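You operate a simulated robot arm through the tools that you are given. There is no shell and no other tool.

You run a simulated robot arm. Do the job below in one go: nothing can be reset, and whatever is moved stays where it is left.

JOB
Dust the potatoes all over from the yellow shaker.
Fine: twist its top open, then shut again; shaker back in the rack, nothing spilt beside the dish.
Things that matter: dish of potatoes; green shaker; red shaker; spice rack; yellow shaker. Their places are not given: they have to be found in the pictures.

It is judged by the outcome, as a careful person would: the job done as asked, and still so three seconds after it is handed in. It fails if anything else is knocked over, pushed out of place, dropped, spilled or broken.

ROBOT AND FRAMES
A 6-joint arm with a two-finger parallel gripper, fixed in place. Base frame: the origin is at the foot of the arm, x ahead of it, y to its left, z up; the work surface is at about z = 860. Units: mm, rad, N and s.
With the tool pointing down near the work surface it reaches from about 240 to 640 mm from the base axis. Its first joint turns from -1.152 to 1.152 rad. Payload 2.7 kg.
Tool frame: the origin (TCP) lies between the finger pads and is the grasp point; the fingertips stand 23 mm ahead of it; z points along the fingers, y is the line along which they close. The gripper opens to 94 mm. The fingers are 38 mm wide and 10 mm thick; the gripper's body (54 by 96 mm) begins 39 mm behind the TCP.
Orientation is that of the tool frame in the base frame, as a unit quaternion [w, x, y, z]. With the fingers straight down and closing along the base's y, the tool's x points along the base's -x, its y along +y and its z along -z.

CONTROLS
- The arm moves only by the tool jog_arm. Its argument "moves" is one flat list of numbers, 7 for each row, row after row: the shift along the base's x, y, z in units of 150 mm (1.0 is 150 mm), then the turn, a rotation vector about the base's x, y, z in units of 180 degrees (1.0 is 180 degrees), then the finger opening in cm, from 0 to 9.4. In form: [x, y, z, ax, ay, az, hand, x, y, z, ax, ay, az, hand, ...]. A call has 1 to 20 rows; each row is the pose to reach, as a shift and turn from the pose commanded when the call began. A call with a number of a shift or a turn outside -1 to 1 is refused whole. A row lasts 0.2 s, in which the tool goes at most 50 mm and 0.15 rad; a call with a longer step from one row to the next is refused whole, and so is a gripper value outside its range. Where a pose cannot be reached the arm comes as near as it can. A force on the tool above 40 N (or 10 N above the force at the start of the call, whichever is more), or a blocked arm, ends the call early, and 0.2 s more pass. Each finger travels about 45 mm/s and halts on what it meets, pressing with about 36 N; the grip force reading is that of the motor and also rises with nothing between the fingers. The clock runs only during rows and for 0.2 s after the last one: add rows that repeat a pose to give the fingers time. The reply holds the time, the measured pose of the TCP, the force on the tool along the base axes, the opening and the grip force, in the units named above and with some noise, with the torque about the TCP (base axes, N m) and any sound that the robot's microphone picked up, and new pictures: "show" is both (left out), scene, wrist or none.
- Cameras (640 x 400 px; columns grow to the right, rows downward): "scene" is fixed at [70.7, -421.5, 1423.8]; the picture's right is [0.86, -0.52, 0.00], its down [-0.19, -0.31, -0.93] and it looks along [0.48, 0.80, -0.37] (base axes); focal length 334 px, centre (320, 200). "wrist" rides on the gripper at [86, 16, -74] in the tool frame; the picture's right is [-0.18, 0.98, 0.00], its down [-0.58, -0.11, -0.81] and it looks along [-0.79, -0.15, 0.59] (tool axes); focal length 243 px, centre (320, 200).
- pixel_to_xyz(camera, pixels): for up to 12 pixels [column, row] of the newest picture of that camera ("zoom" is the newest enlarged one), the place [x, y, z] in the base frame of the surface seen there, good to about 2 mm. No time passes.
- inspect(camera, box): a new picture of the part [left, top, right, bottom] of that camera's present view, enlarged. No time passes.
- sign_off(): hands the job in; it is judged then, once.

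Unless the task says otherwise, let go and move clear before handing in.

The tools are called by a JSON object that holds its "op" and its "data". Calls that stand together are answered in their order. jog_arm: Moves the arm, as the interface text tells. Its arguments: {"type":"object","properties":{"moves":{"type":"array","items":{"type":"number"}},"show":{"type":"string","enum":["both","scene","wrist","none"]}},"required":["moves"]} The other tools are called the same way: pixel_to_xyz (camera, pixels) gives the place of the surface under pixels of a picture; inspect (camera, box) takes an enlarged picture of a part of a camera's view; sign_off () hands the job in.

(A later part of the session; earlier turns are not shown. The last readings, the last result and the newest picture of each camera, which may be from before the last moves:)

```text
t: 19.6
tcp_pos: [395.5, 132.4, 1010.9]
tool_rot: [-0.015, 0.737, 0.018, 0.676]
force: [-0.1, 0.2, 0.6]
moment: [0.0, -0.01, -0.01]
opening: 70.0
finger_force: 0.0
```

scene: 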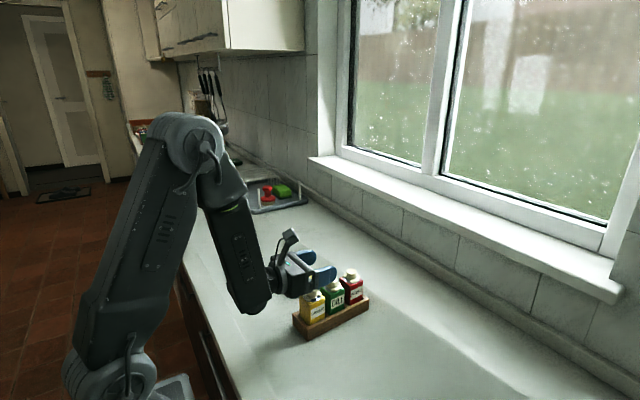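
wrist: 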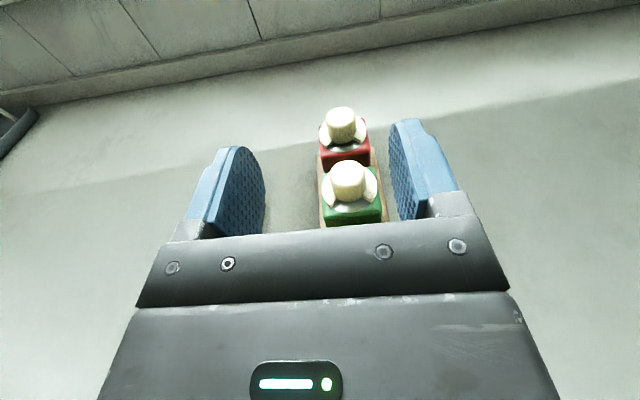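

At (395,132,1011) with 5° pitch the arm is again at its fold limit; a flat grasp here isn't practical. A 40° nose-down grasp keeps the wrist farther out and still clears the knob by about 6 mm, so I'll pitch down 35° in place.

{"op": "jog_arm", "data": {"moves": [0, 0, 0.02, -0.002, 0.0388, 0, 7, 0, 0, 0.04, -0.0041, 0.0777, 0, 7, 0, 0, 0.06, -0.0061, 0.1165, 0, 7, 0, 0, 0.06, -0.0082, 0.1554, 0, 7, 0, 0, 0.06, -0.0102, 0.1942, 0, 7, 0, 0, 0.06, -0.0102, 0.1942, 0, 7]}}

{"op": "jog_arm", "data": {"moves": [0, 0, 0, 0, 0, 0, 7], "show": "none"}}

```text
t: 21.0
tcp_pos: [395.4, 132.1, 1019.3]
tool_rot: [-0.01, 0.907, 0.024, 0.421]
force: [-0.3, -1.0, 0.0]
moment: [0.01, 0.03, 0.03]
opening: 70.1
finger_force: 0.1
```

scene: 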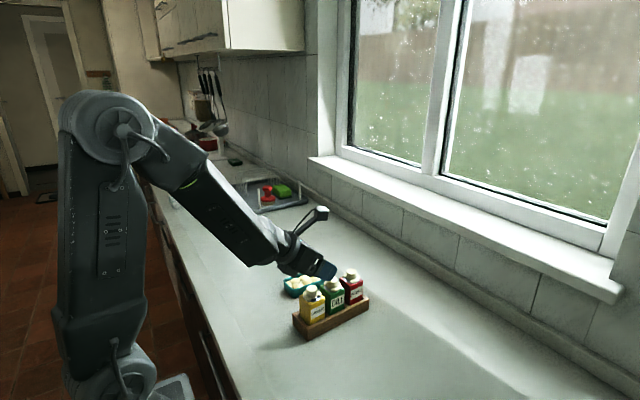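
wrist: 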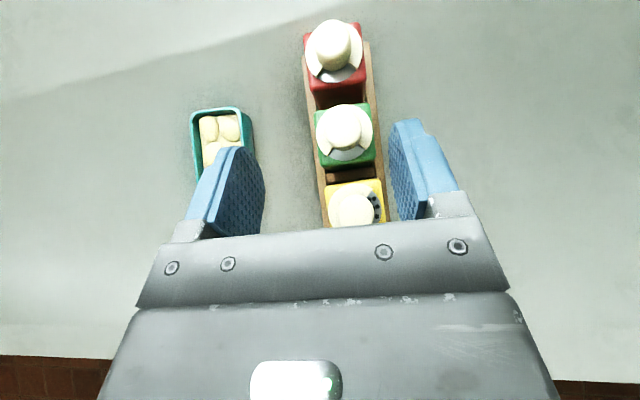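

```text
t: 21.4
tcp_pos: [395.6, 131.4, 1020.3]
tool_rot: [-0.01, 0.906, 0.024, 0.422]
force: [0.7, -0.1, -0.2]
moment: [-0.04, 0.03, -0.02]
opening: 69.8
finger_force: 0.1
```

Pose reached: (395,132,1020) at 40° nose-down with no reach warning. Now I'll shift over the yellow shaker to about (371,117.5,1000).

{"op": "jog_arm", "data": {"moves": [-0.08, -0.048, -0.06, 0, 0, 0, 7, -0.162, -0.096, -0.133, 0, 0, 0, 7, -0.162, -0.096, -0.133, 0, 0, 0, 7]}}

{"op": "jog_arm", "data": {"moves": [0, 0, 0, 0, 0, 0, 7], "show": "none"}}

{"op": "inspect", "data": {"camera": "wrist", "box": [200, 80, 480, 255]}}

{"op": "inspect", "data": {"camera": "scene", "box": [260, 220, 380, 340]}}

```text
t: 22.2
tcp_pos: [371.0, 119.2, 998.7]
tool_rot: [-0.012, 0.906, 0.025, 0.422]
force: [-0.1, 0.8, -0.1]
moment: [-0.03, 0.02, 0.02]
opening: 69.8
finger_force: 0.1
```

scene: 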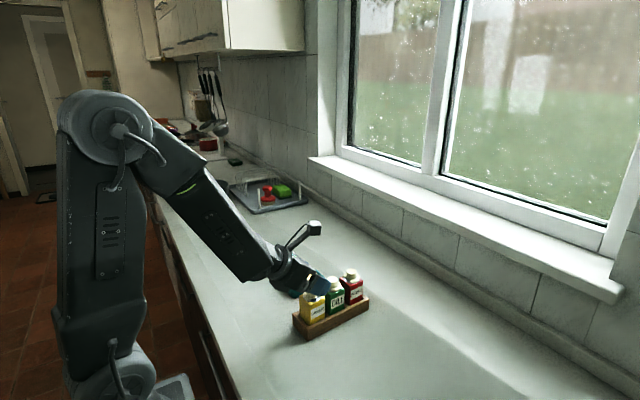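
wrist: 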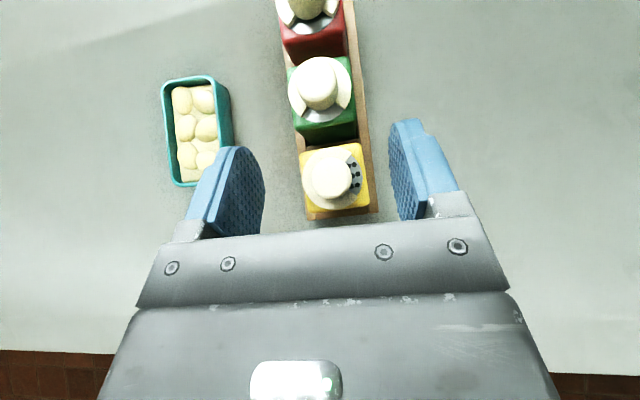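

```text
t: 22.6
tcp_pos: [370.8, 118.2, 1000.1]
tool_rot: [-0.011, 0.906, 0.024, 0.422]
force: [0.7, 0.0, -0.3]
moment: [-0.01, -0.02, 0.0]
opening: 69.9
finger_force: 0.1
```

```text
2.29 times, centred on (340, 168) of wrist
```

zoom: 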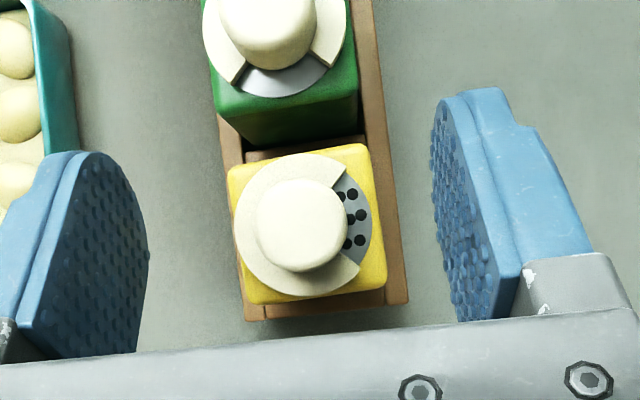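

```text
3.33 times, centred on (320, 280) of scene
```

zoom: 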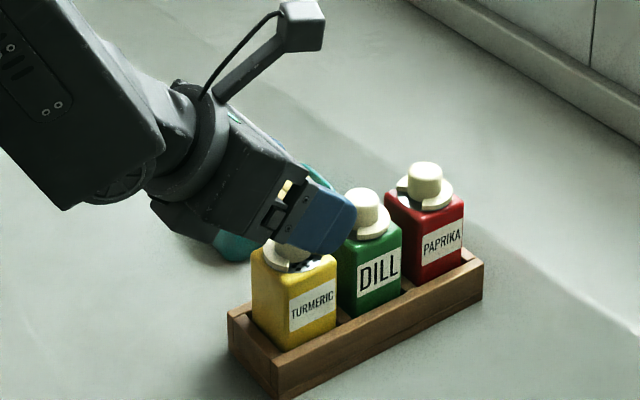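

The camera view shows the yellow shaker between the open fingers with the holes at zoom (355,215). I'll measure its top corners for yaw and centring.

{"op": "inspect", "data": {"camera": "wrist", "box": [280, 120, 400, 220]}}

{"op": "pixel_to_xyz", "data": {"camera": "wrist", "pixels": [[302, 155], [359, 145], [367, 198], [310, 209], [331, 178], [303, 180], [366, 190], [309, 204], [340, 206], [330, 148], [365, 170], [306, 190]]}}

```text
4.00 times, centred on (340, 170) of wrist
```

zoom: 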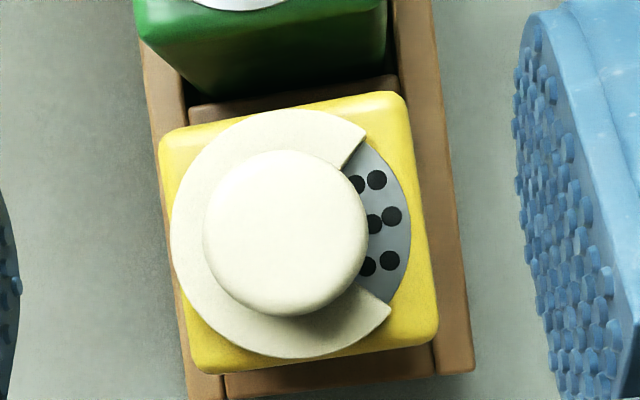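

```text
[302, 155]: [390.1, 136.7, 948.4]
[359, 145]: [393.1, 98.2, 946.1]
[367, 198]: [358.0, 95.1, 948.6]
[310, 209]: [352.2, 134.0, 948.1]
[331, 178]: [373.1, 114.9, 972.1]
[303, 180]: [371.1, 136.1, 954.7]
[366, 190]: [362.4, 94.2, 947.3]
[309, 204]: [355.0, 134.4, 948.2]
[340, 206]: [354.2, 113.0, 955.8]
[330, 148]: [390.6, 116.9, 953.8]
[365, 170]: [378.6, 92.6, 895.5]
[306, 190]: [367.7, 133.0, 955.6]
```

Body corners give centre ≈(373,116.5) and yaw ≈4°, matching the tool's 3°. I'll descend to z≈932 with fingers open either side of the body.

{"op": "jog_arm", "data": {"moves": [0, -0.003, -0.2, 0, 0, 0, 7, 0, -0.005, -0.35, 0, 0, 0, 7, 0, -0.005, -0.42, 0, 0, 0, 7, 0, -0.005, -0.453, 0, 0, 0, 7, 0, -0.005, -0.453, 0, 0, 0, 7]}}

{"op": "inspect", "data": {"camera": "wrist", "box": [200, 80, 480, 255]}}

{"op": "inspect", "data": {"camera": "scene", "box": [260, 230, 380, 350]}}

```text
t: 23.8
tcp_pos: [371.4, 118.6, 931.8]
tool_rot: [-0.01, 0.906, 0.024, 0.423]
force: [-0.1, 0.1, -0.2]
moment: [-0.02, -0.05, 0.02]
opening: 70.0
finger_force: 0.3
```

scene: 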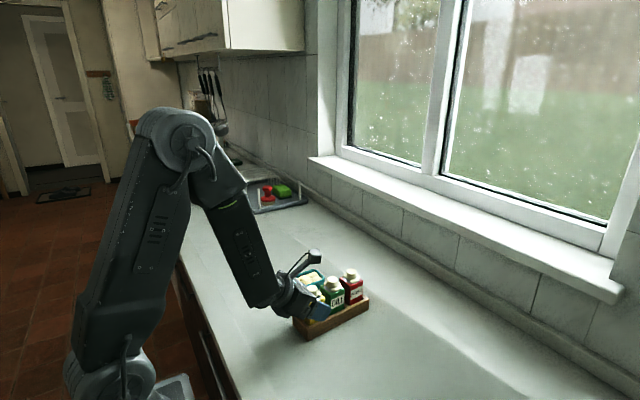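
wrist: 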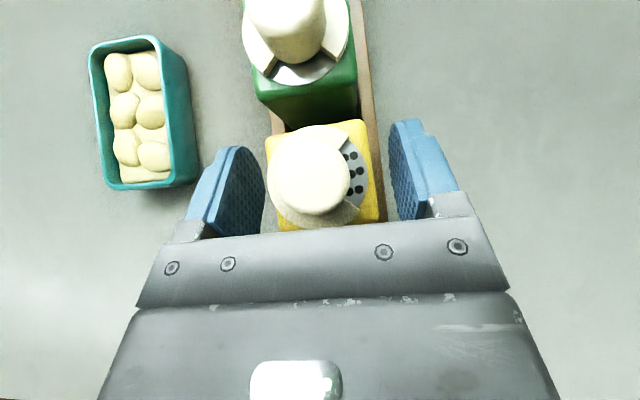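

```text
2.29 times, centred on (340, 168) of wrist
```

zoom: 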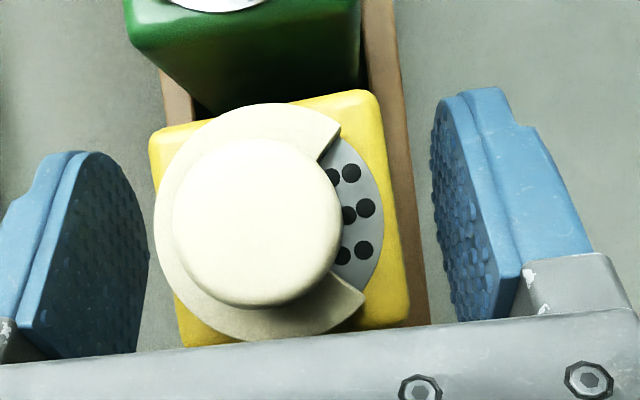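

```text
3.33 times, centred on (320, 290) of scene
```

zoom: 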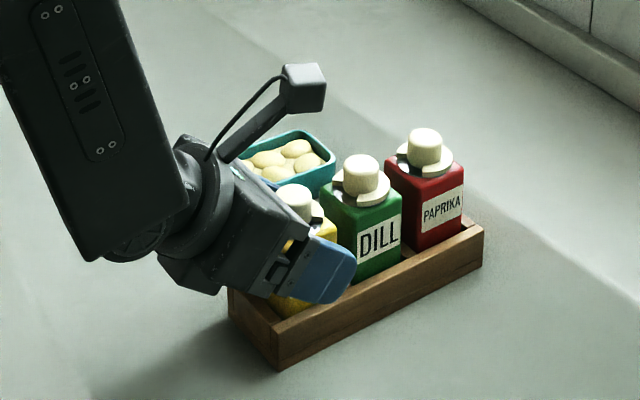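

No contact, fingers are on either side of the body. I'll check centring: compare finger faces with the body sides.

{"op": "pixel_to_xyz", "data": {"camera": "zoom", "pixels": [[349, 240], [330, 290]]}}

{"op": "pixel_to_xyz", "data": {"camera": "wrist", "pixels": [[264, 190], [258, 165], [392, 145], [396, 170], [267, 140], [281, 228], [366, 122], [378, 210], [312, 180], [275, 180], [376, 190], [262, 210]]}}

```text
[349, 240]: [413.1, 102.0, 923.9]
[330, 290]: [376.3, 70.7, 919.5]
```

```text
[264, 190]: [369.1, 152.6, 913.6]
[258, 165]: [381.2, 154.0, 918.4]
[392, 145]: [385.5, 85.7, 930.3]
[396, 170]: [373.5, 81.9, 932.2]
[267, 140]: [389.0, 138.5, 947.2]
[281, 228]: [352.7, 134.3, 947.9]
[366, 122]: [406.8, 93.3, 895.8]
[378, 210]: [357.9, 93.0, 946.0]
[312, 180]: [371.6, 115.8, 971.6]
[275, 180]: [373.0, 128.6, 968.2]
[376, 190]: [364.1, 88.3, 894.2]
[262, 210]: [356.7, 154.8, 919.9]
```

Fingers are centred at y≈118 and the body at y≈116.3, so I'll shift -1.5 mm and close gently on the body.

{"op": "jog_arm", "data": {"moves": [0, -0.01, 0, 0, 0, 0, 6.4, 0, -0.01, 0, 0, 0, 0, 5.4, 0, -0.01, 0, 0, 0, 0, 4.6, 0, -0.01, 0, 0, 0, 0, 4.2, 0, -0.01, 0, 0, 0, 0, 3.6, 0, -0.01, 0, 0, 0, 0, 3.6]}}

{"op": "inspect", "data": {"camera": "wrist", "box": [200, 80, 480, 255]}}

```text
t: 25.2
tcp_pos: [371.7, 116.1, 933.4]
tool_rot: [-0.009, 0.906, 0.023, 0.423]
force: [0.1, 0.3, 0.7]
moment: [0.0, -0.04, -0.02]
opening: 43.8
finger_force: 36.1
```

scene: 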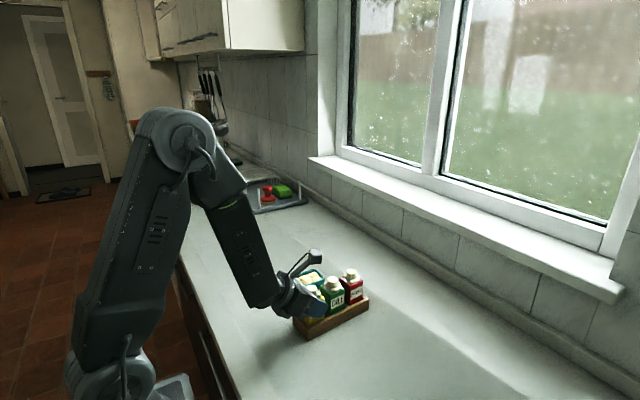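
wrist: 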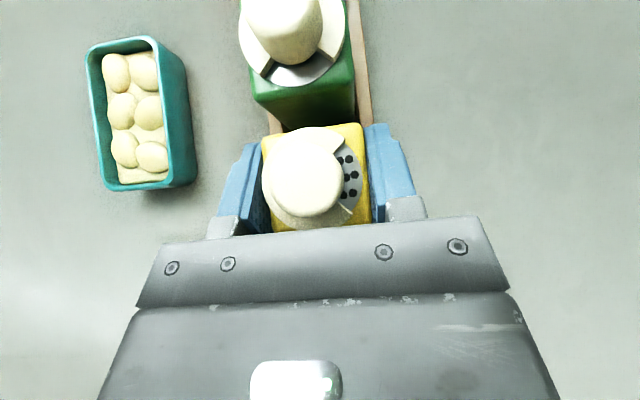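

```text
2.29 times, centred on (340, 168) of wrist
```

zoom: 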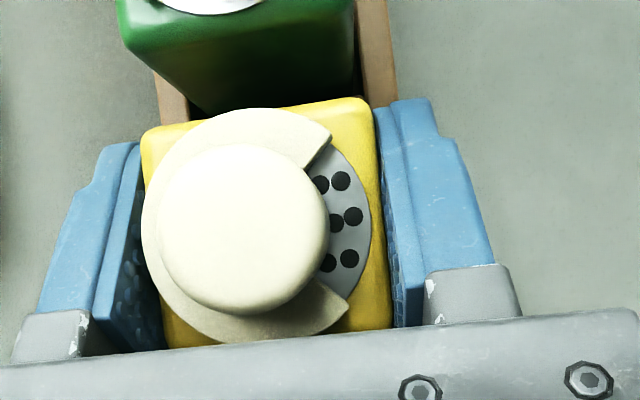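

The body is gripped (43.8 mm, 36 N), with no side load. I'll lift it straight up 80 mm out of the rack, kept upright.

{"op": "jog_arm", "data": {"moves": [0, 0, 0.05, 0, 0, 0, 3.6, 0, 0, 0.15, 0, 0, 0, 3.6, 0, 0, 0.3, 0, 0, 0, 3.6, 0, 0, 0.45, 0, 0, 0, 3.6, 0, 0, 0.5333, 0, 0, 0, 3.6, 0, 0, 0.5333, 0, 0, 0, 3.6]}}

{"op": "inspect", "data": {"camera": "scene", "box": [240, 200, 400, 340]}}

```text
t: 26.6
tcp_pos: [373.2, 118.2, 1010.2]
tool_rot: [-0.011, 0.906, 0.025, 0.423]
force: [0.3, 0.4, -1.4]
moment: [-0.02, 0.03, -0.02]
opening: 43.8
finger_force: 35.7
```

scene: 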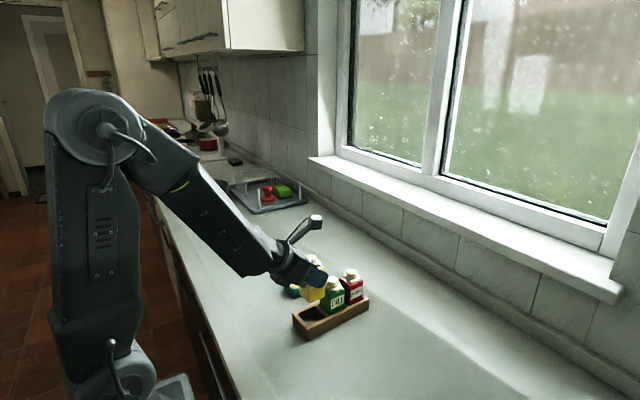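
wrist: 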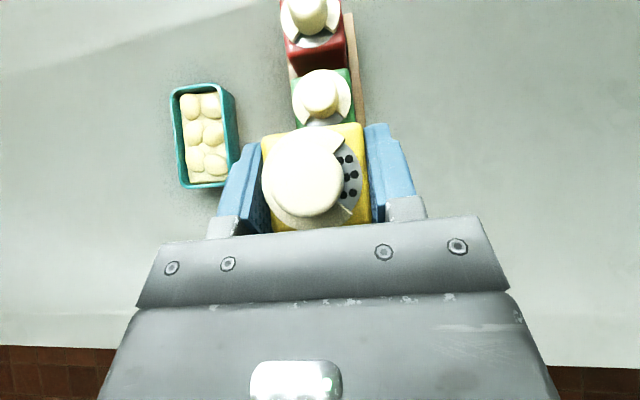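

```text
2.86 times, centred on (320, 270) of scene
```

zoom: 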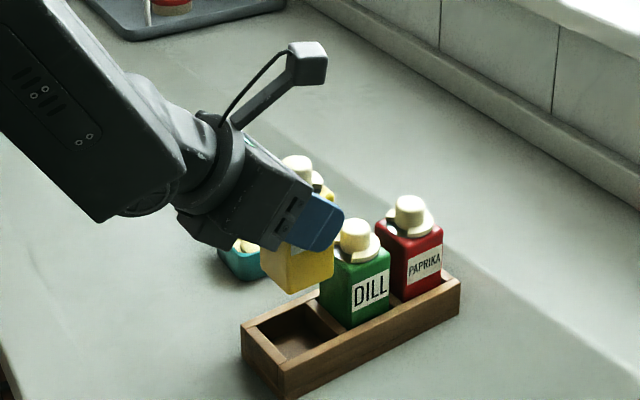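

The shaker is out cleanly and the rack stayed put. While the pocket is visible, I'll measure it for the return.

{"op": "inspect", "data": {"camera": "scene", "box": [285, 290, 345, 345]}}

```text
7.27 times, centred on (315, 318) of scene
```

zoom: 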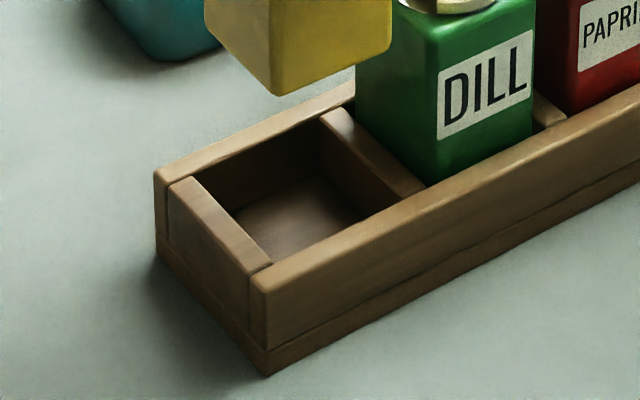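

{"op": "pixel_to_xyz", "data": {"camera": "zoom", "pixels": [[193, 180], [270, 260], [335, 112], [418, 188], [162, 170], [262, 285], [305, 225], [232, 212], [360, 205], [275, 92], [210, 32], [385, 58]]}}

{"op": "pixel_to_xyz", "data": {"camera": "zoom", "pixels": [[200, 188], [262, 258], [324, 122], [405, 196], [240, 250], [180, 190], [345, 95], [440, 195], [290, 265], [350, 230], [185, 175], [325, 105]]}}

```text
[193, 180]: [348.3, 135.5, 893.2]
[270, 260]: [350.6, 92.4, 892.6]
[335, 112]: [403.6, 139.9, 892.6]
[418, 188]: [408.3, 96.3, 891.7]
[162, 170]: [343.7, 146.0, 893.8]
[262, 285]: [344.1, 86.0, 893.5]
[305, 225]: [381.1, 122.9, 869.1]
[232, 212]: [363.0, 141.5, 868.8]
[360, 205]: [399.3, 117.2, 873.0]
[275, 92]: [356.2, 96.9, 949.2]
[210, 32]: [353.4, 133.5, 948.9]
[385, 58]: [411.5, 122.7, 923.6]
```

```text
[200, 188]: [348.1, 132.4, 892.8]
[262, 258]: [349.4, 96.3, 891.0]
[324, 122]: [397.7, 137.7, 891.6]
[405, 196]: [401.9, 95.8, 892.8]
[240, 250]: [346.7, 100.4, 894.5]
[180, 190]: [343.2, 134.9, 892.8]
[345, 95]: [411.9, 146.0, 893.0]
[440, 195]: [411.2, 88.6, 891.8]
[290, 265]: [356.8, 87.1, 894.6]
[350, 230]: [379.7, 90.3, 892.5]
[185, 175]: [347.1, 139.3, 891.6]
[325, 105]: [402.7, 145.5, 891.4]
```

Pocket measures about x 349–398, y 93–140 with floor z≈869, so retracing my exact shifts will seat it again. Now carrying the shaker upright, first +y clear of the rack, then across above the dish.

{"op": "jog_arm", "data": {"moves": [0, 0.15, 0, 0, 0, 0, 3.6, 0, 0.35, 0, 0, 0, 0, 3.6, 0.03, 0.55, 0, 0, 0, 0, 3.6, 0.17, 0.72, 0, 0, 0, 0, 3.6, 0.33, 0.85, 0, 0, 0, 0, 3.6, 0.44, 0.9, 0, 0, 0, 0, 3.6, 0.477, 0.915, 0, 0, 0, 0, 3.6, 0.477, 0.915, 0, 0, 0, 0, 3.6]}}

{"op": "jog_arm", "data": {"moves": [0, 0, 0, 0, 0, 0, 3.6], "show": "none"}}

{"op": "inspect", "data": {"camera": "scene", "box": [220, 180, 400, 340]}}

```text
t: 28.4
tcp_pos: [443.3, 253.0, 1012.7]
tool_rot: [-0.011, 0.906, 0.024, 0.422]
force: [0.5, 0.1, -1.6]
moment: [-0.04, 0.0, -0.02]
opening: 43.7
finger_force: 36.2
```

scene: 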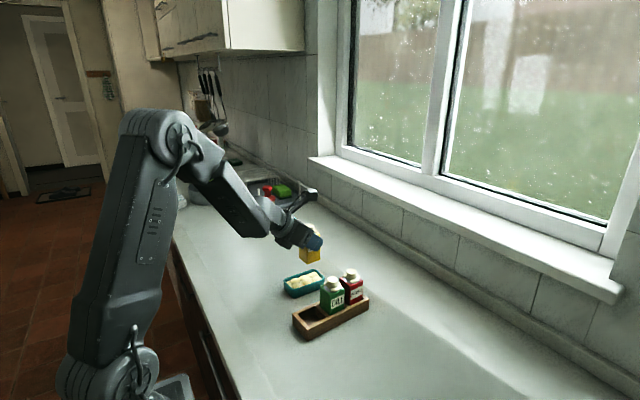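
wrist: 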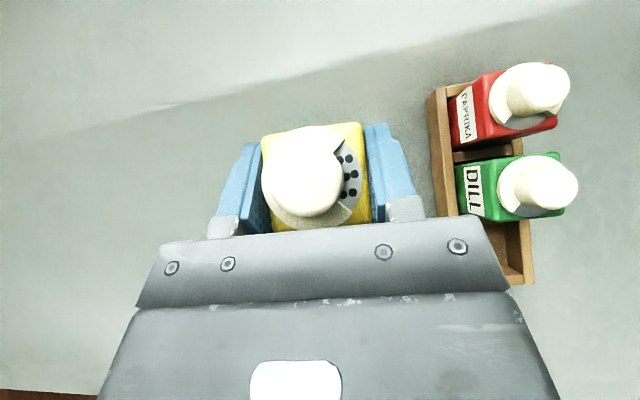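

```text
t: 28.8
tcp_pos: [443.2, 252.7, 1012.7]
tool_rot: [-0.011, 0.906, 0.025, 0.423]
force: [0.6, 0.2, -1.1]
moment: [-0.02, -0.01, 0.0]
opening: 43.6
finger_force: 35.8
```

```text
2.50 times, centred on (310, 260) of scene
```

zoom: 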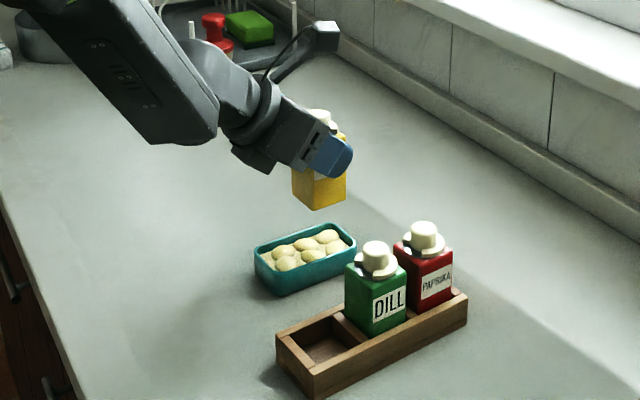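

The shaker is upright over the dish at (443,253), weighing about 1.3 N in the hand. Next I'll bring the tool level (shaker leans 40° towards the base, still holding its powder), then roll.

{"op": "jog_arm", "data": {"moves": [0, 0, 0, 0.0019, -0.037, 0, 3.6, 0, 0, 0, 0.0039, -0.074, 0, 3.6, 0, 0, 0, 0.0058, -0.111, 0, 3.6, 0, 0, 0, 0.0077, -0.148, 0, 3.6, 0, 0, 0, 0.0097, -0.185, 0, 3.6, 0, 0, 0, 0.0116, -0.2219, 0, 3.6, 0, 0, 0, 0.0116, -0.2219, 0, 3.6]}}

{"op": "inspect", "data": {"camera": "scene", "box": [220, 180, 400, 340]}}

```text
t: 30.4
tcp_pos: [443.1, 252.6, 1012.0]
tool_rot: [-0.018, 0.706, 0.019, 0.708]
force: [0.3, -0.3, -1.9]
moment: [0.0, 0.02, 0.01]
opening: 43.6
finger_force: 35.8
```

scene: 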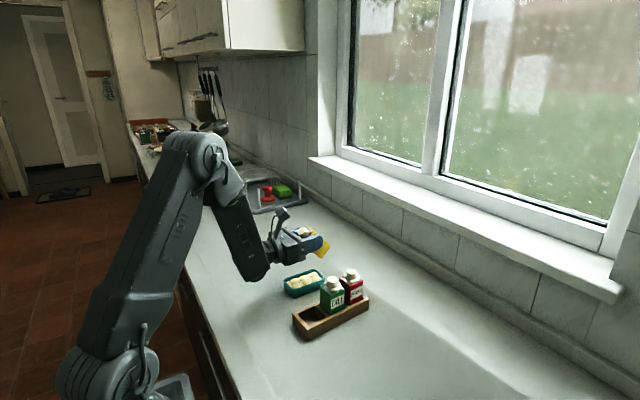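
wrist: 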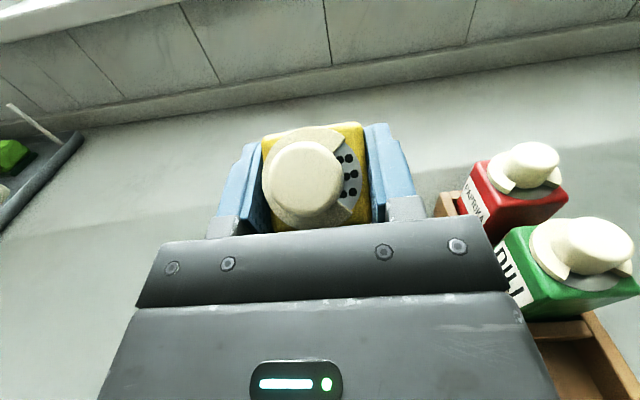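

```text
2.50 times, centred on (310, 260) of scene
```

zoom: 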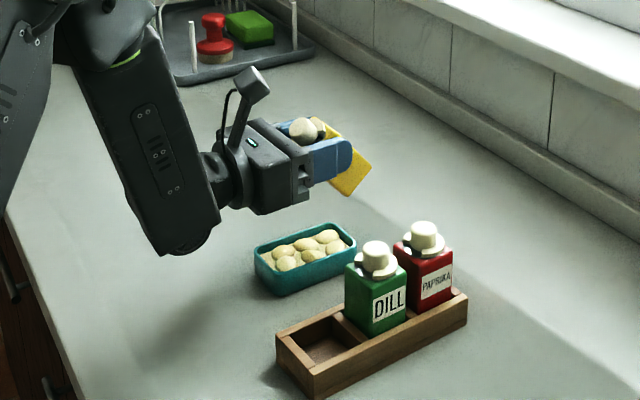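

Level pose reached; the shaker leans 40° and nothing has fallen. Now I'll roll it towards its label side to about 75°, staying over the dish and checking for powder.

{"op": "jog_arm", "data": {"moves": [0, 0.01, 0, 0.0416, 0.0022, 0, 3.6, 0, 0.02, 0, 0.0832, 0.0044, 0, 3.6, 0, 0.03, -0.02, 0.1248, 0.0065, 0, 3.6, 0, 0.04, -0.04, 0.1664, 0.0087, 0, 3.6, 0, 0.05, -0.06, 0.208, 0.0109, 0, 3.6, 0, 0.06, -0.08, 0.2496, 0.0131, 0, 3.6, 0, 0.06, -0.1, 0.2912, 0.0153, 0, 3.6, 0, 0.06, -0.12, 0.3328, 0.0174, 0, 3.6, 0, 0.06, -0.14, 0.3744, 0.0196, 0, 3.6, 0, 0.06, -0.147, 0.416, 0.0218, 0, 3.6]}}

{"op": "inspect", "data": {"camera": "scene", "box": [220, 180, 400, 340]}}

```text
t: 32.6
tcp_pos: [443.3, 261.7, 989.0]
tool_rot: [-0.446, 0.571, -0.416, 0.549]
force: [-0.6, -0.2, -1.1]
moment: [-0.02, 0.03, -0.02]
opening: 43.5
finger_force: 35.5
```

scene: 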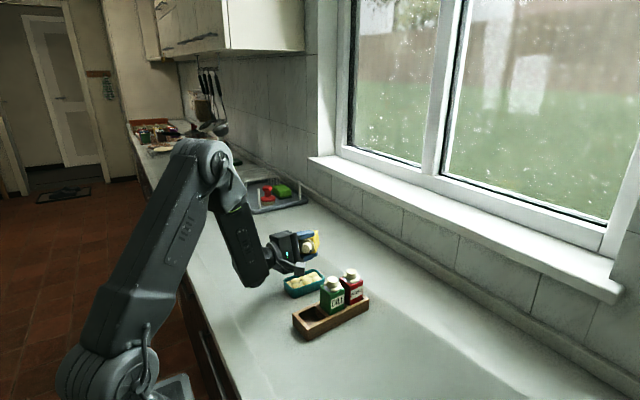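
wrist: 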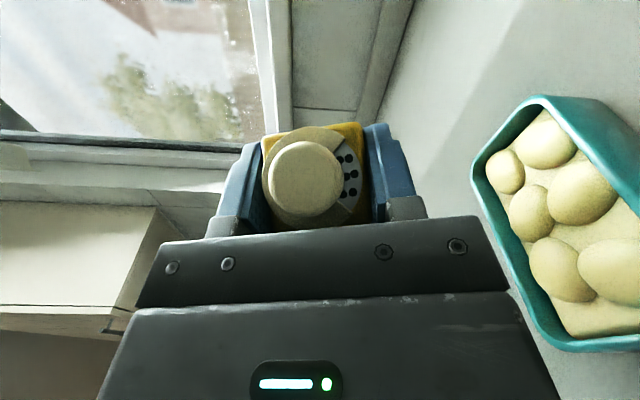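

```text
2.50 times, centred on (310, 260) of scene
```

zoom: 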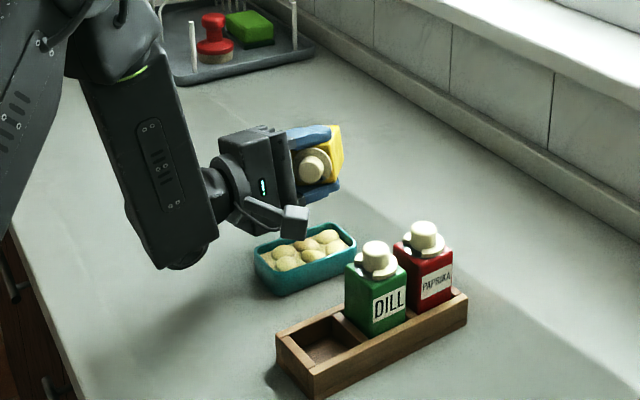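

At 75° roll nothing has fallen yet, and the wrist camera has a good view of the potatoes. I'll roll another 30° to begin tipping below horizontal.

{"op": "jog_arm", "data": {"moves": [0, 0, 0, 0.0416, 0.0022, 0, 3.6, 0, 0, 0, 0.0832, 0.0044, 0, 3.6, 0, -0.01, 0, 0.1248, 0.0065, 0, 3.6, 0, -0.02, 0, 0.1664, 0.0087, 0, 3.6]}}

{"op": "inspect", "data": {"camera": "scene", "box": [250, 210, 360, 310]}}

```text
t: 33.6
tcp_pos: [442.6, 258.3, 990.4]
tool_rot: [0.573, -0.443, 0.55, -0.415]
force: [-0.6, -0.3, -1.7]
moment: [-0.01, 0.02, -0.02]
opening: 43.8
finger_force: 36.2
```

scene: 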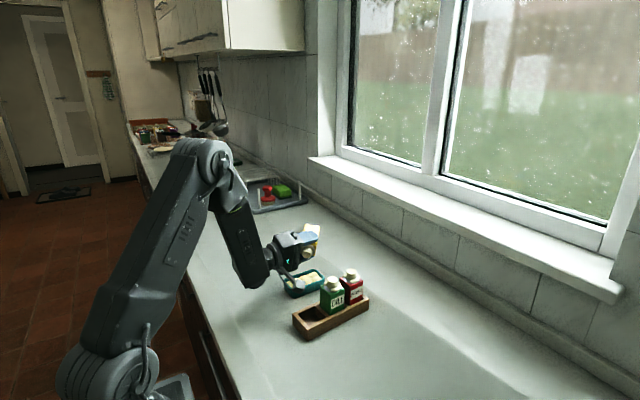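
wrist: 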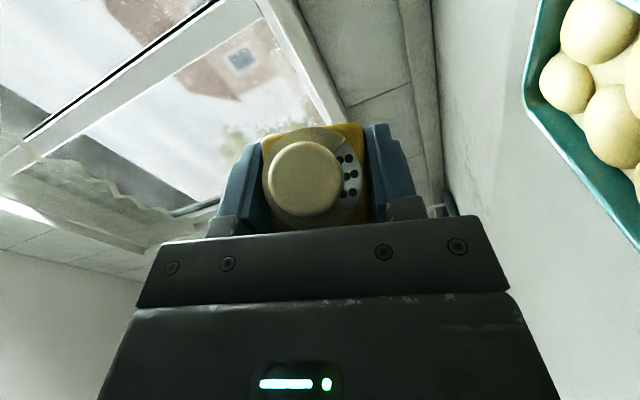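

```text
4.00 times, centred on (305, 260) of scene
```

zoom: 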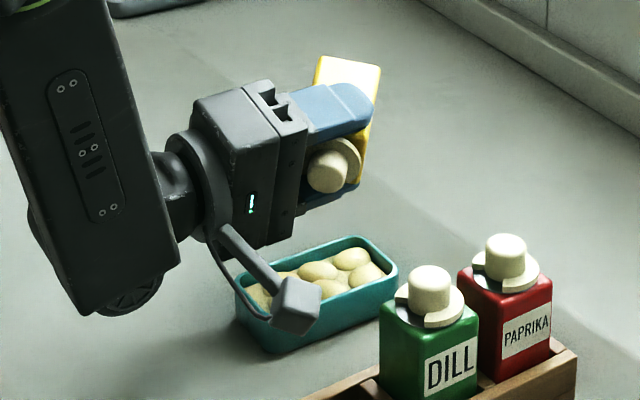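

At 105° roll (tilt ≈101°) still no powder has come out. I'll roll a further 30° to tilt ≈123°.

{"op": "jog_arm", "data": {"moves": [0, 0, 0, 0.0416, 0.0022, 0, 3.6, 0, -0.01, 0, 0.0832, 0.0044, 0, 3.6, 0, -0.02, 0, 0.1248, 0.0065, 0, 3.6, 0, -0.03, 0, 0.1664, 0.0087, 0, 3.6]}}

{"op": "inspect", "data": {"camera": "scene", "box": [250, 210, 360, 310]}}

```text
t: 34.6
tcp_pos: [442.9, 254.1, 990.7]
tool_rot: [0.66, -0.286, 0.646, -0.253]
force: [-1.1, 0.2, -0.3]
moment: [-0.02, 0.02, 0.03]
opening: 43.6
finger_force: 35.7
```

scene: 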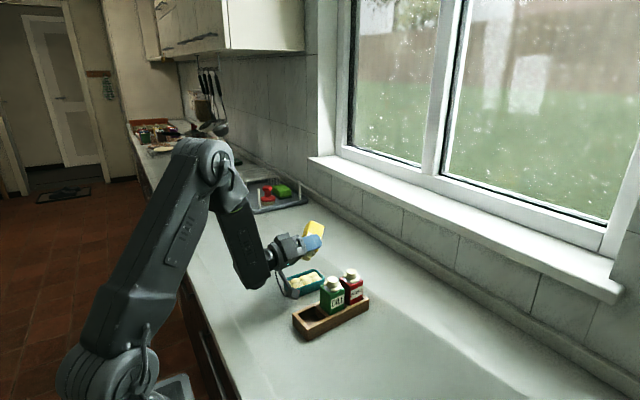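
wrist: 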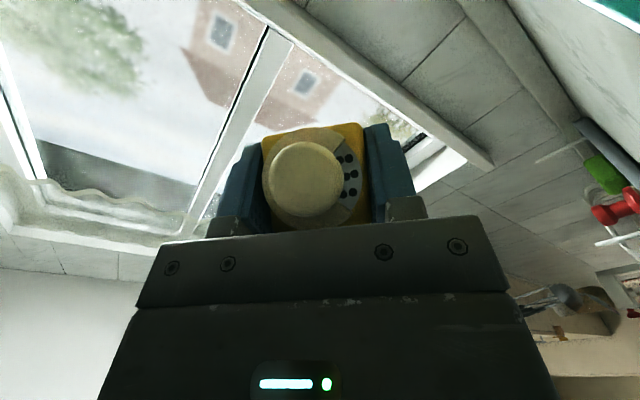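

```text
4.00 times, centred on (305, 260) of scene
```

zoom: 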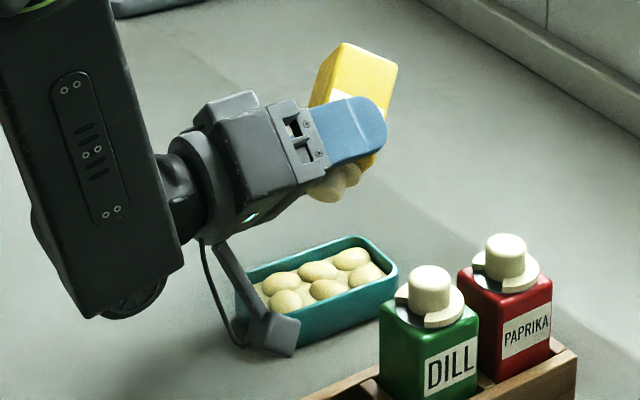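

At tilt ≈123° the zoom still shows bare potatoes. I'll look closer at the dish and at the holes before shaking.

{"op": "inspect", "data": {"camera": "scene", "box": [280, 262, 330, 302]}}

{"op": "inspect", "data": {"camera": "wrist", "box": [230, 110, 430, 240]}}

```text
10.00 times, centred on (305, 282) of scene
```

zoom: 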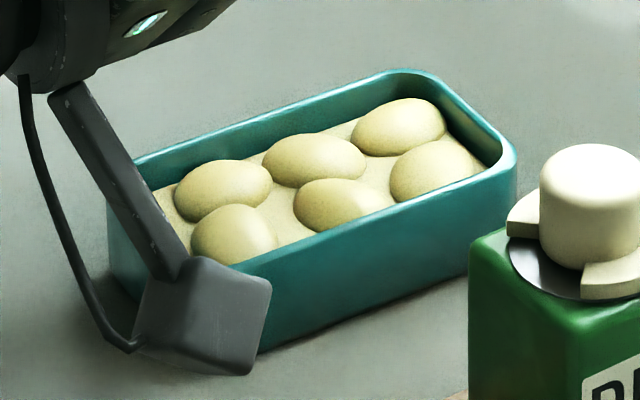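

```text
3.08 times, centred on (330, 175) of wrist
```

zoom: 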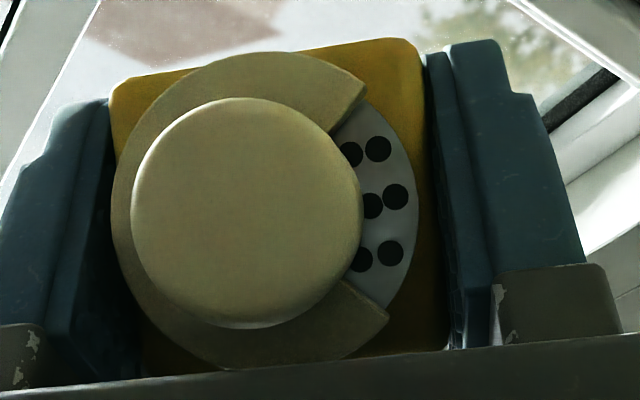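

No powder yet, so it likely needs shaking. Before shaking I'll check the camera block's clearance from the dish (zoom corners (270,280), (250,372)).

{"op": "inspect", "data": {"camera": "scene", "box": [280, 262, 330, 302]}}

{"op": "pixel_to_xyz", "data": {"camera": "zoom", "pixels": [[265, 285], [245, 368], [140, 345], [190, 262], [210, 320], [228, 270], [170, 300], [190, 365], [345, 10], [230, 180], [330, 200], [400, 125]]}}

```text
10.00 times, centred on (305, 282) of scene
```

zoom: 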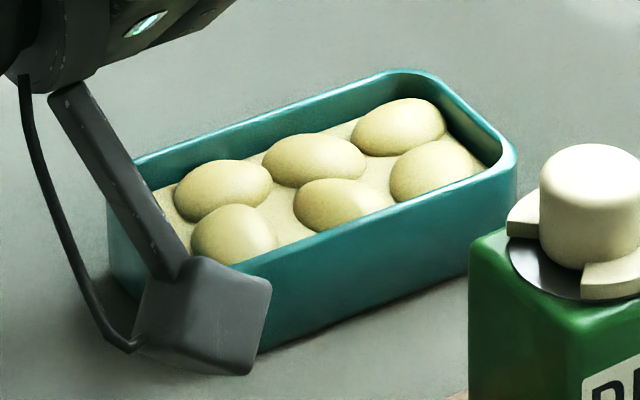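

```text
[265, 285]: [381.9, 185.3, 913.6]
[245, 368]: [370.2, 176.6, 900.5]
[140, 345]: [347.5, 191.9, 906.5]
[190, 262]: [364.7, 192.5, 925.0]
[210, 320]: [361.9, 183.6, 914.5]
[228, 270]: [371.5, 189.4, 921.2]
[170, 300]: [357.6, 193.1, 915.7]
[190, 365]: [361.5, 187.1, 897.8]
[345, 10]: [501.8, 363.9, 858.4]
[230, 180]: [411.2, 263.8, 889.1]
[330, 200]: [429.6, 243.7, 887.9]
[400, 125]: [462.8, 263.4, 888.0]
```

The camera block is clear (x≤382, y≤193). I'll give two short vertical shakes over the dish centre and look for powder.

{"op": "jog_arm", "data": {"moves": [0, 0, 0.13, 0, 0, 0, 3.6, 0, 0, 0, 0, 0, 0, 3.6, 0, 0, 0.13, 0, 0, 0, 3.6, 0, 0, 0, 0, 0, 0, 3.6], "show": "scene"}}

{"op": "inspect", "data": {"camera": "scene", "box": [270, 222, 340, 302]}}

{"op": "inspect", "data": {"camera": "scene", "box": [280, 262, 330, 302]}}

```text
t: 35.6
tcp_pos: [442.0, 255.0, 990.2]
tool_rot: [0.66, -0.288, 0.646, -0.254]
force: [-0.6, 0.9, -2.1]
moment: [-0.04, 0.03, -0.01]
opening: 43.6
finger_force: 36.3
```

scene: 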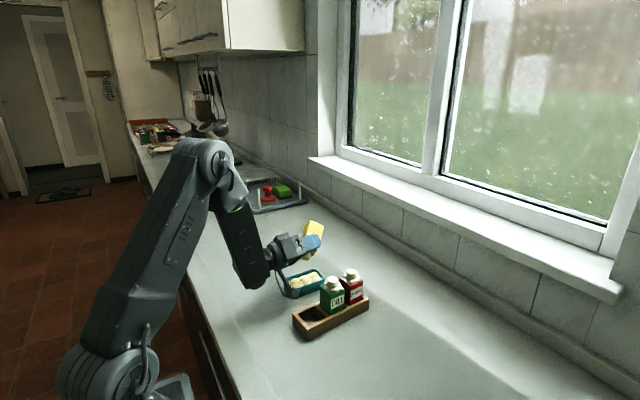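

```text
5.00 times, centred on (305, 262) of scene
```

zoom: 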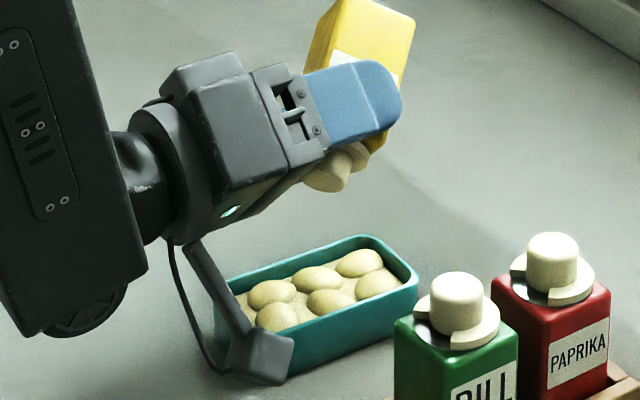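

```text
10.00 times, centred on (305, 282) of scene
```

zoom: 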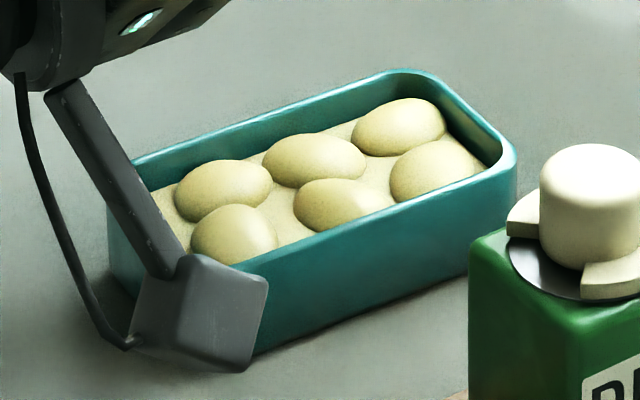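

Still nothing from the shakes at 123° tilt, so I'll tip it further. I raise 40 mm for camera clearance and nose up 20° (tilt ≈137°).

{"op": "jog_arm", "data": {"moves": [0, 0, 0.1, 0, 0, 0, 3.6, 0, 0, 0.2, 0.0015, -0.028, 0, 3.6, 0, 0, 0.267, 0.003, -0.06, 0, 3.6, 0, 0, 0.267, 0.0045, -0.087, 0, 3.6, 0, 0, 0.267, 0.0058, -0.111, 0, 3.6], "show": "scene"}}

{"op": "inspect", "data": {"camera": "scene", "box": [260, 212, 340, 302]}}

```text
t: 36.8
tcp_pos: [440.9, 254.7, 1029.9]
tool_rot: [0.765, -0.234, 0.523, -0.294]
force: [1.7, 0.0, -1.4]
moment: [-0.02, 0.02, 0.01]
opening: 43.4
finger_force: 36.1
```

scene: 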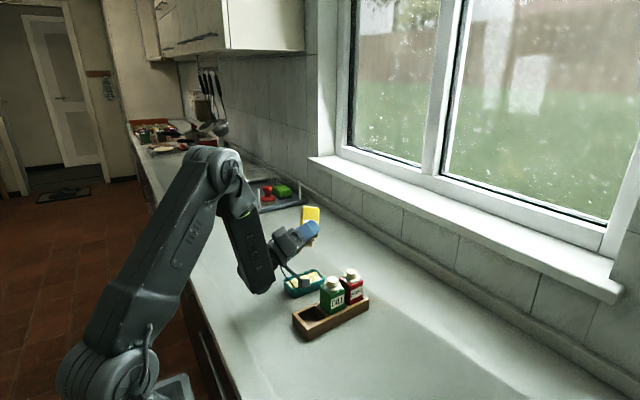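

```text
4.44 times, centred on (300, 257) of scene
```

zoom: 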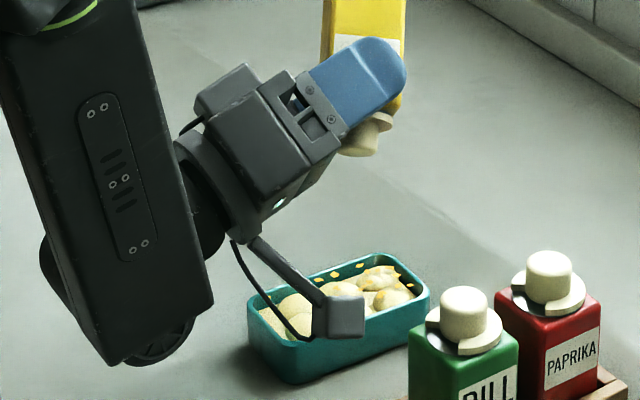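

Powder has started: orange specks appear on the right-hand potatoes and near the far wall of the dish (zoom (335,277), (380,270)). I'll zoom in to see where it lands.

{"op": "inspect", "data": {"camera": "scene", "box": [285, 260, 335, 300]}}

{"op": "inspect", "data": {"camera": "scene", "box": [295, 222, 345, 262]}}

```text
10.00 times, centred on (310, 280) of scene
```

zoom: 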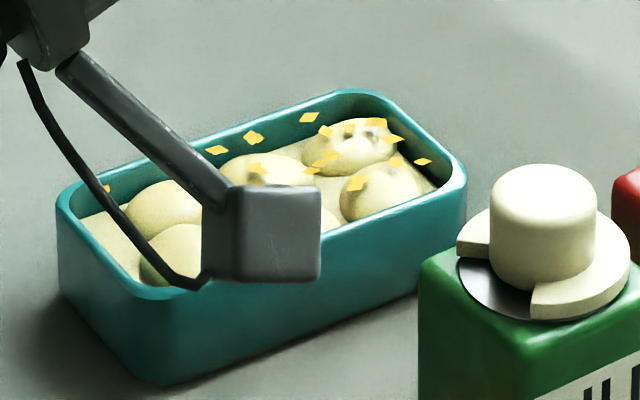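

```text
10.00 times, centred on (320, 242) of scene
```

zoom: 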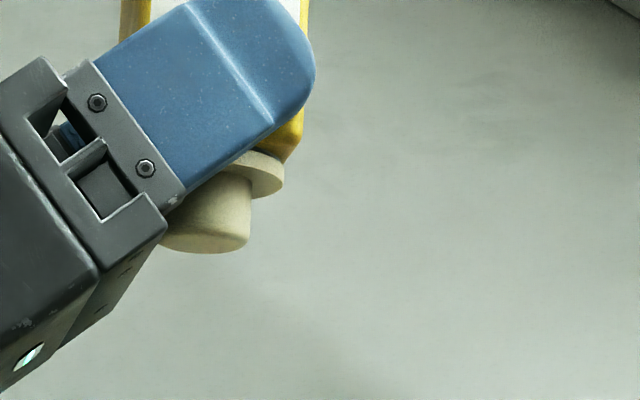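

The specks could be in mid-air or on surfaces, so I'll get their 3D positions.

{"op": "inspect", "data": {"camera": "scene", "box": [285, 260, 335, 300]}}

{"op": "pixel_to_xyz", "data": {"camera": "zoom", "pixels": [[108, 188], [217, 150], [252, 138], [309, 117], [325, 130], [350, 128], [376, 122], [393, 139], [396, 162], [424, 161], [357, 184], [332, 155]]}}

{"op": "pixel_to_xyz", "data": {"camera": "zoom", "pixels": [[259, 168], [312, 170], [320, 162], [372, 134], [366, 172], [215, 152], [250, 142], [307, 119], [422, 163], [390, 142], [355, 186], [257, 165]]}}

```text
10.00 times, centred on (310, 280) of scene
```

zoom: 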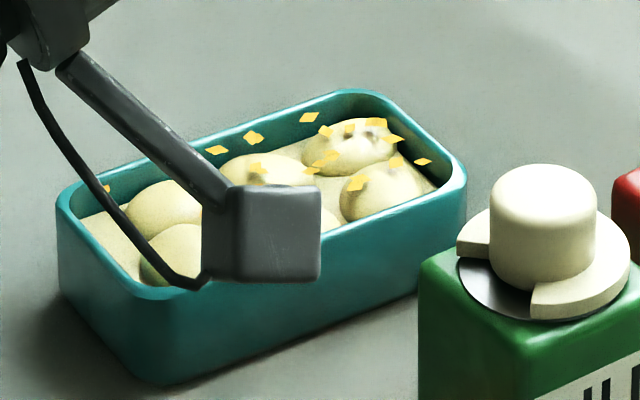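

```text
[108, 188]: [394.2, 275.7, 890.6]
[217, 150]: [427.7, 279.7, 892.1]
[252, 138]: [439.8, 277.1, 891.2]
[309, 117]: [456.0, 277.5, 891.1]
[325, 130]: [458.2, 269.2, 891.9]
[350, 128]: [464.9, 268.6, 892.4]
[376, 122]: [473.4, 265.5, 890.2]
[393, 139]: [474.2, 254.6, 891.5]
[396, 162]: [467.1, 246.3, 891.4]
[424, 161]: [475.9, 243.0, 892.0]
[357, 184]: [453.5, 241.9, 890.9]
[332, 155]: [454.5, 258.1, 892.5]
```

```text
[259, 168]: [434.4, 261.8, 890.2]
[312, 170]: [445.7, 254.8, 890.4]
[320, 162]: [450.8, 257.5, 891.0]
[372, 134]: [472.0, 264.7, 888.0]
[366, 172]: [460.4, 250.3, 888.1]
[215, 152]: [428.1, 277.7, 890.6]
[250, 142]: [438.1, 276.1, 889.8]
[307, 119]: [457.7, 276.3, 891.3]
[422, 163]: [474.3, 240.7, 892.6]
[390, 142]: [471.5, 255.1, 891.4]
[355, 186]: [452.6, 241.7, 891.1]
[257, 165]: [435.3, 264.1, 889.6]
```

The flakes lie in a plane z≈891 within x 394–476, y 242–280 — the nearest ones at the back rim, so I want to be lower and a little towards -y. I'll check the camera block's position before adjusting.

{"op": "pixel_to_xyz", "data": {"camera": "zoom", "pixels": [[260, 235], [315, 190], [315, 278], [210, 275], [210, 190], [265, 187], [195, 285], [130, 100], [290, 280], [240, 280], [335, 240], [200, 250]]}}

{"op": "inspect", "data": {"camera": "wrist", "box": [0, 0, 640, 400]}}

{"op": "inspect", "data": {"camera": "scene", "box": [260, 250, 360, 320]}}

```text
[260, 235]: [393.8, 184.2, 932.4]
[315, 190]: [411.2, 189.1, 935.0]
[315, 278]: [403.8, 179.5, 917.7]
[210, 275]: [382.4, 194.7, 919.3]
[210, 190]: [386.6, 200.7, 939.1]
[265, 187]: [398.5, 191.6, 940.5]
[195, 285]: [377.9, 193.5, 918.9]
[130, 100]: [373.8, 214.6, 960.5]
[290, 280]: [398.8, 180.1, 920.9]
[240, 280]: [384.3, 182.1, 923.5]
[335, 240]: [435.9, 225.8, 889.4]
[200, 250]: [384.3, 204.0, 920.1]
```

```text
1.00 times, centred on (320, 200) of wrist (not enlarged: the box is as wide or as high as the picture)
```

zoom: 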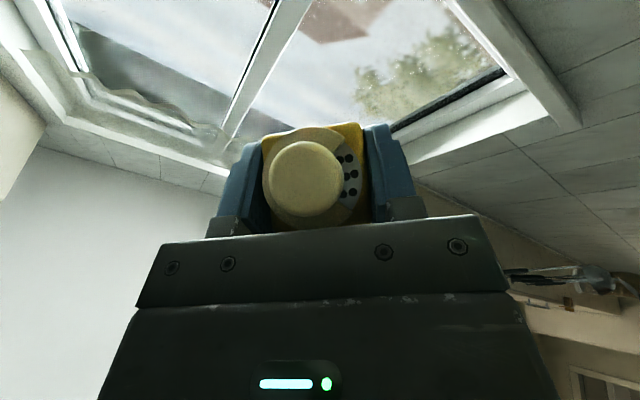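

```text
5.71 times, centred on (310, 285) of scene
```

zoom: 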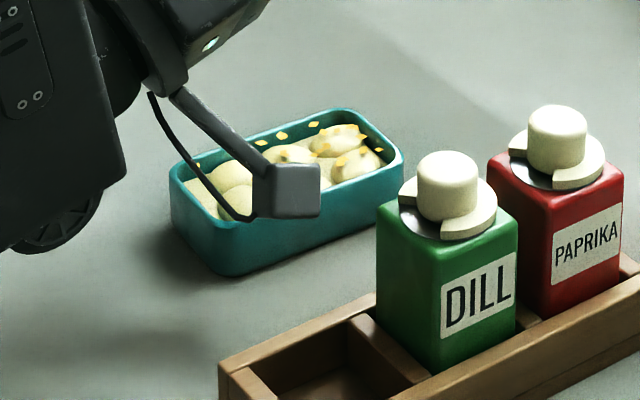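

The camera block sits in front of the dish at y≤212, so lowering 40 mm is safe, and no specks are on the worktop. I'll lower to z≈990, shift slightly to -y, and sweep towards the near (-x) potatoes while it pours.

{"op": "jog_arm", "data": {"moves": [0, -0.02, -0.2, 0, 0, 0, 3.6, -0.06, -0.025, -0.267, 0, 0, 0, 3.6, -0.13, -0.025, -0.267, 0, 0, 0, 3.6, -0.19, -0.025, -0.267, 0, 0, 0, 3.6], "show": "scene"}}

{"op": "inspect", "data": {"camera": "scene", "box": [280, 260, 330, 300]}}

{"op": "inspect", "data": {"camera": "scene", "box": [240, 230, 360, 320]}}

```text
t: 37.8
tcp_pos: [412.9, 250.6, 991.5]
tool_rot: [0.765, -0.233, 0.523, -0.295]
force: [-0.6, 0.2, -1.8]
moment: [0.0, 0.01, 0.0]
opening: 43.7
finger_force: 35.7
```

scene: 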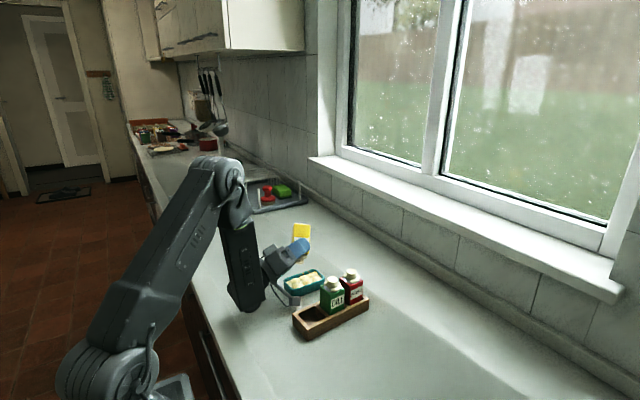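

```text
10.00 times, centred on (305, 280) of scene
```

zoom: 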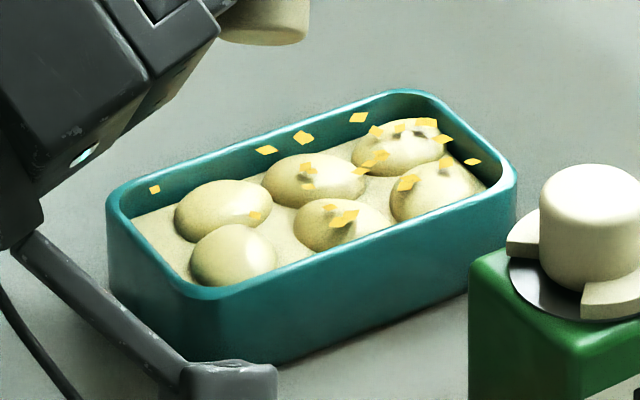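

```text
4.44 times, centred on (300, 275) of scene
```

zoom: 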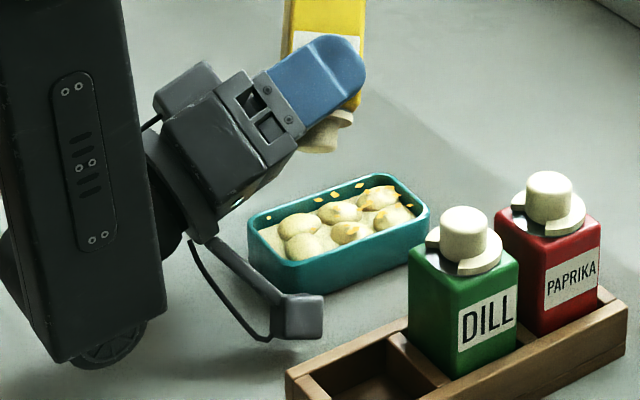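

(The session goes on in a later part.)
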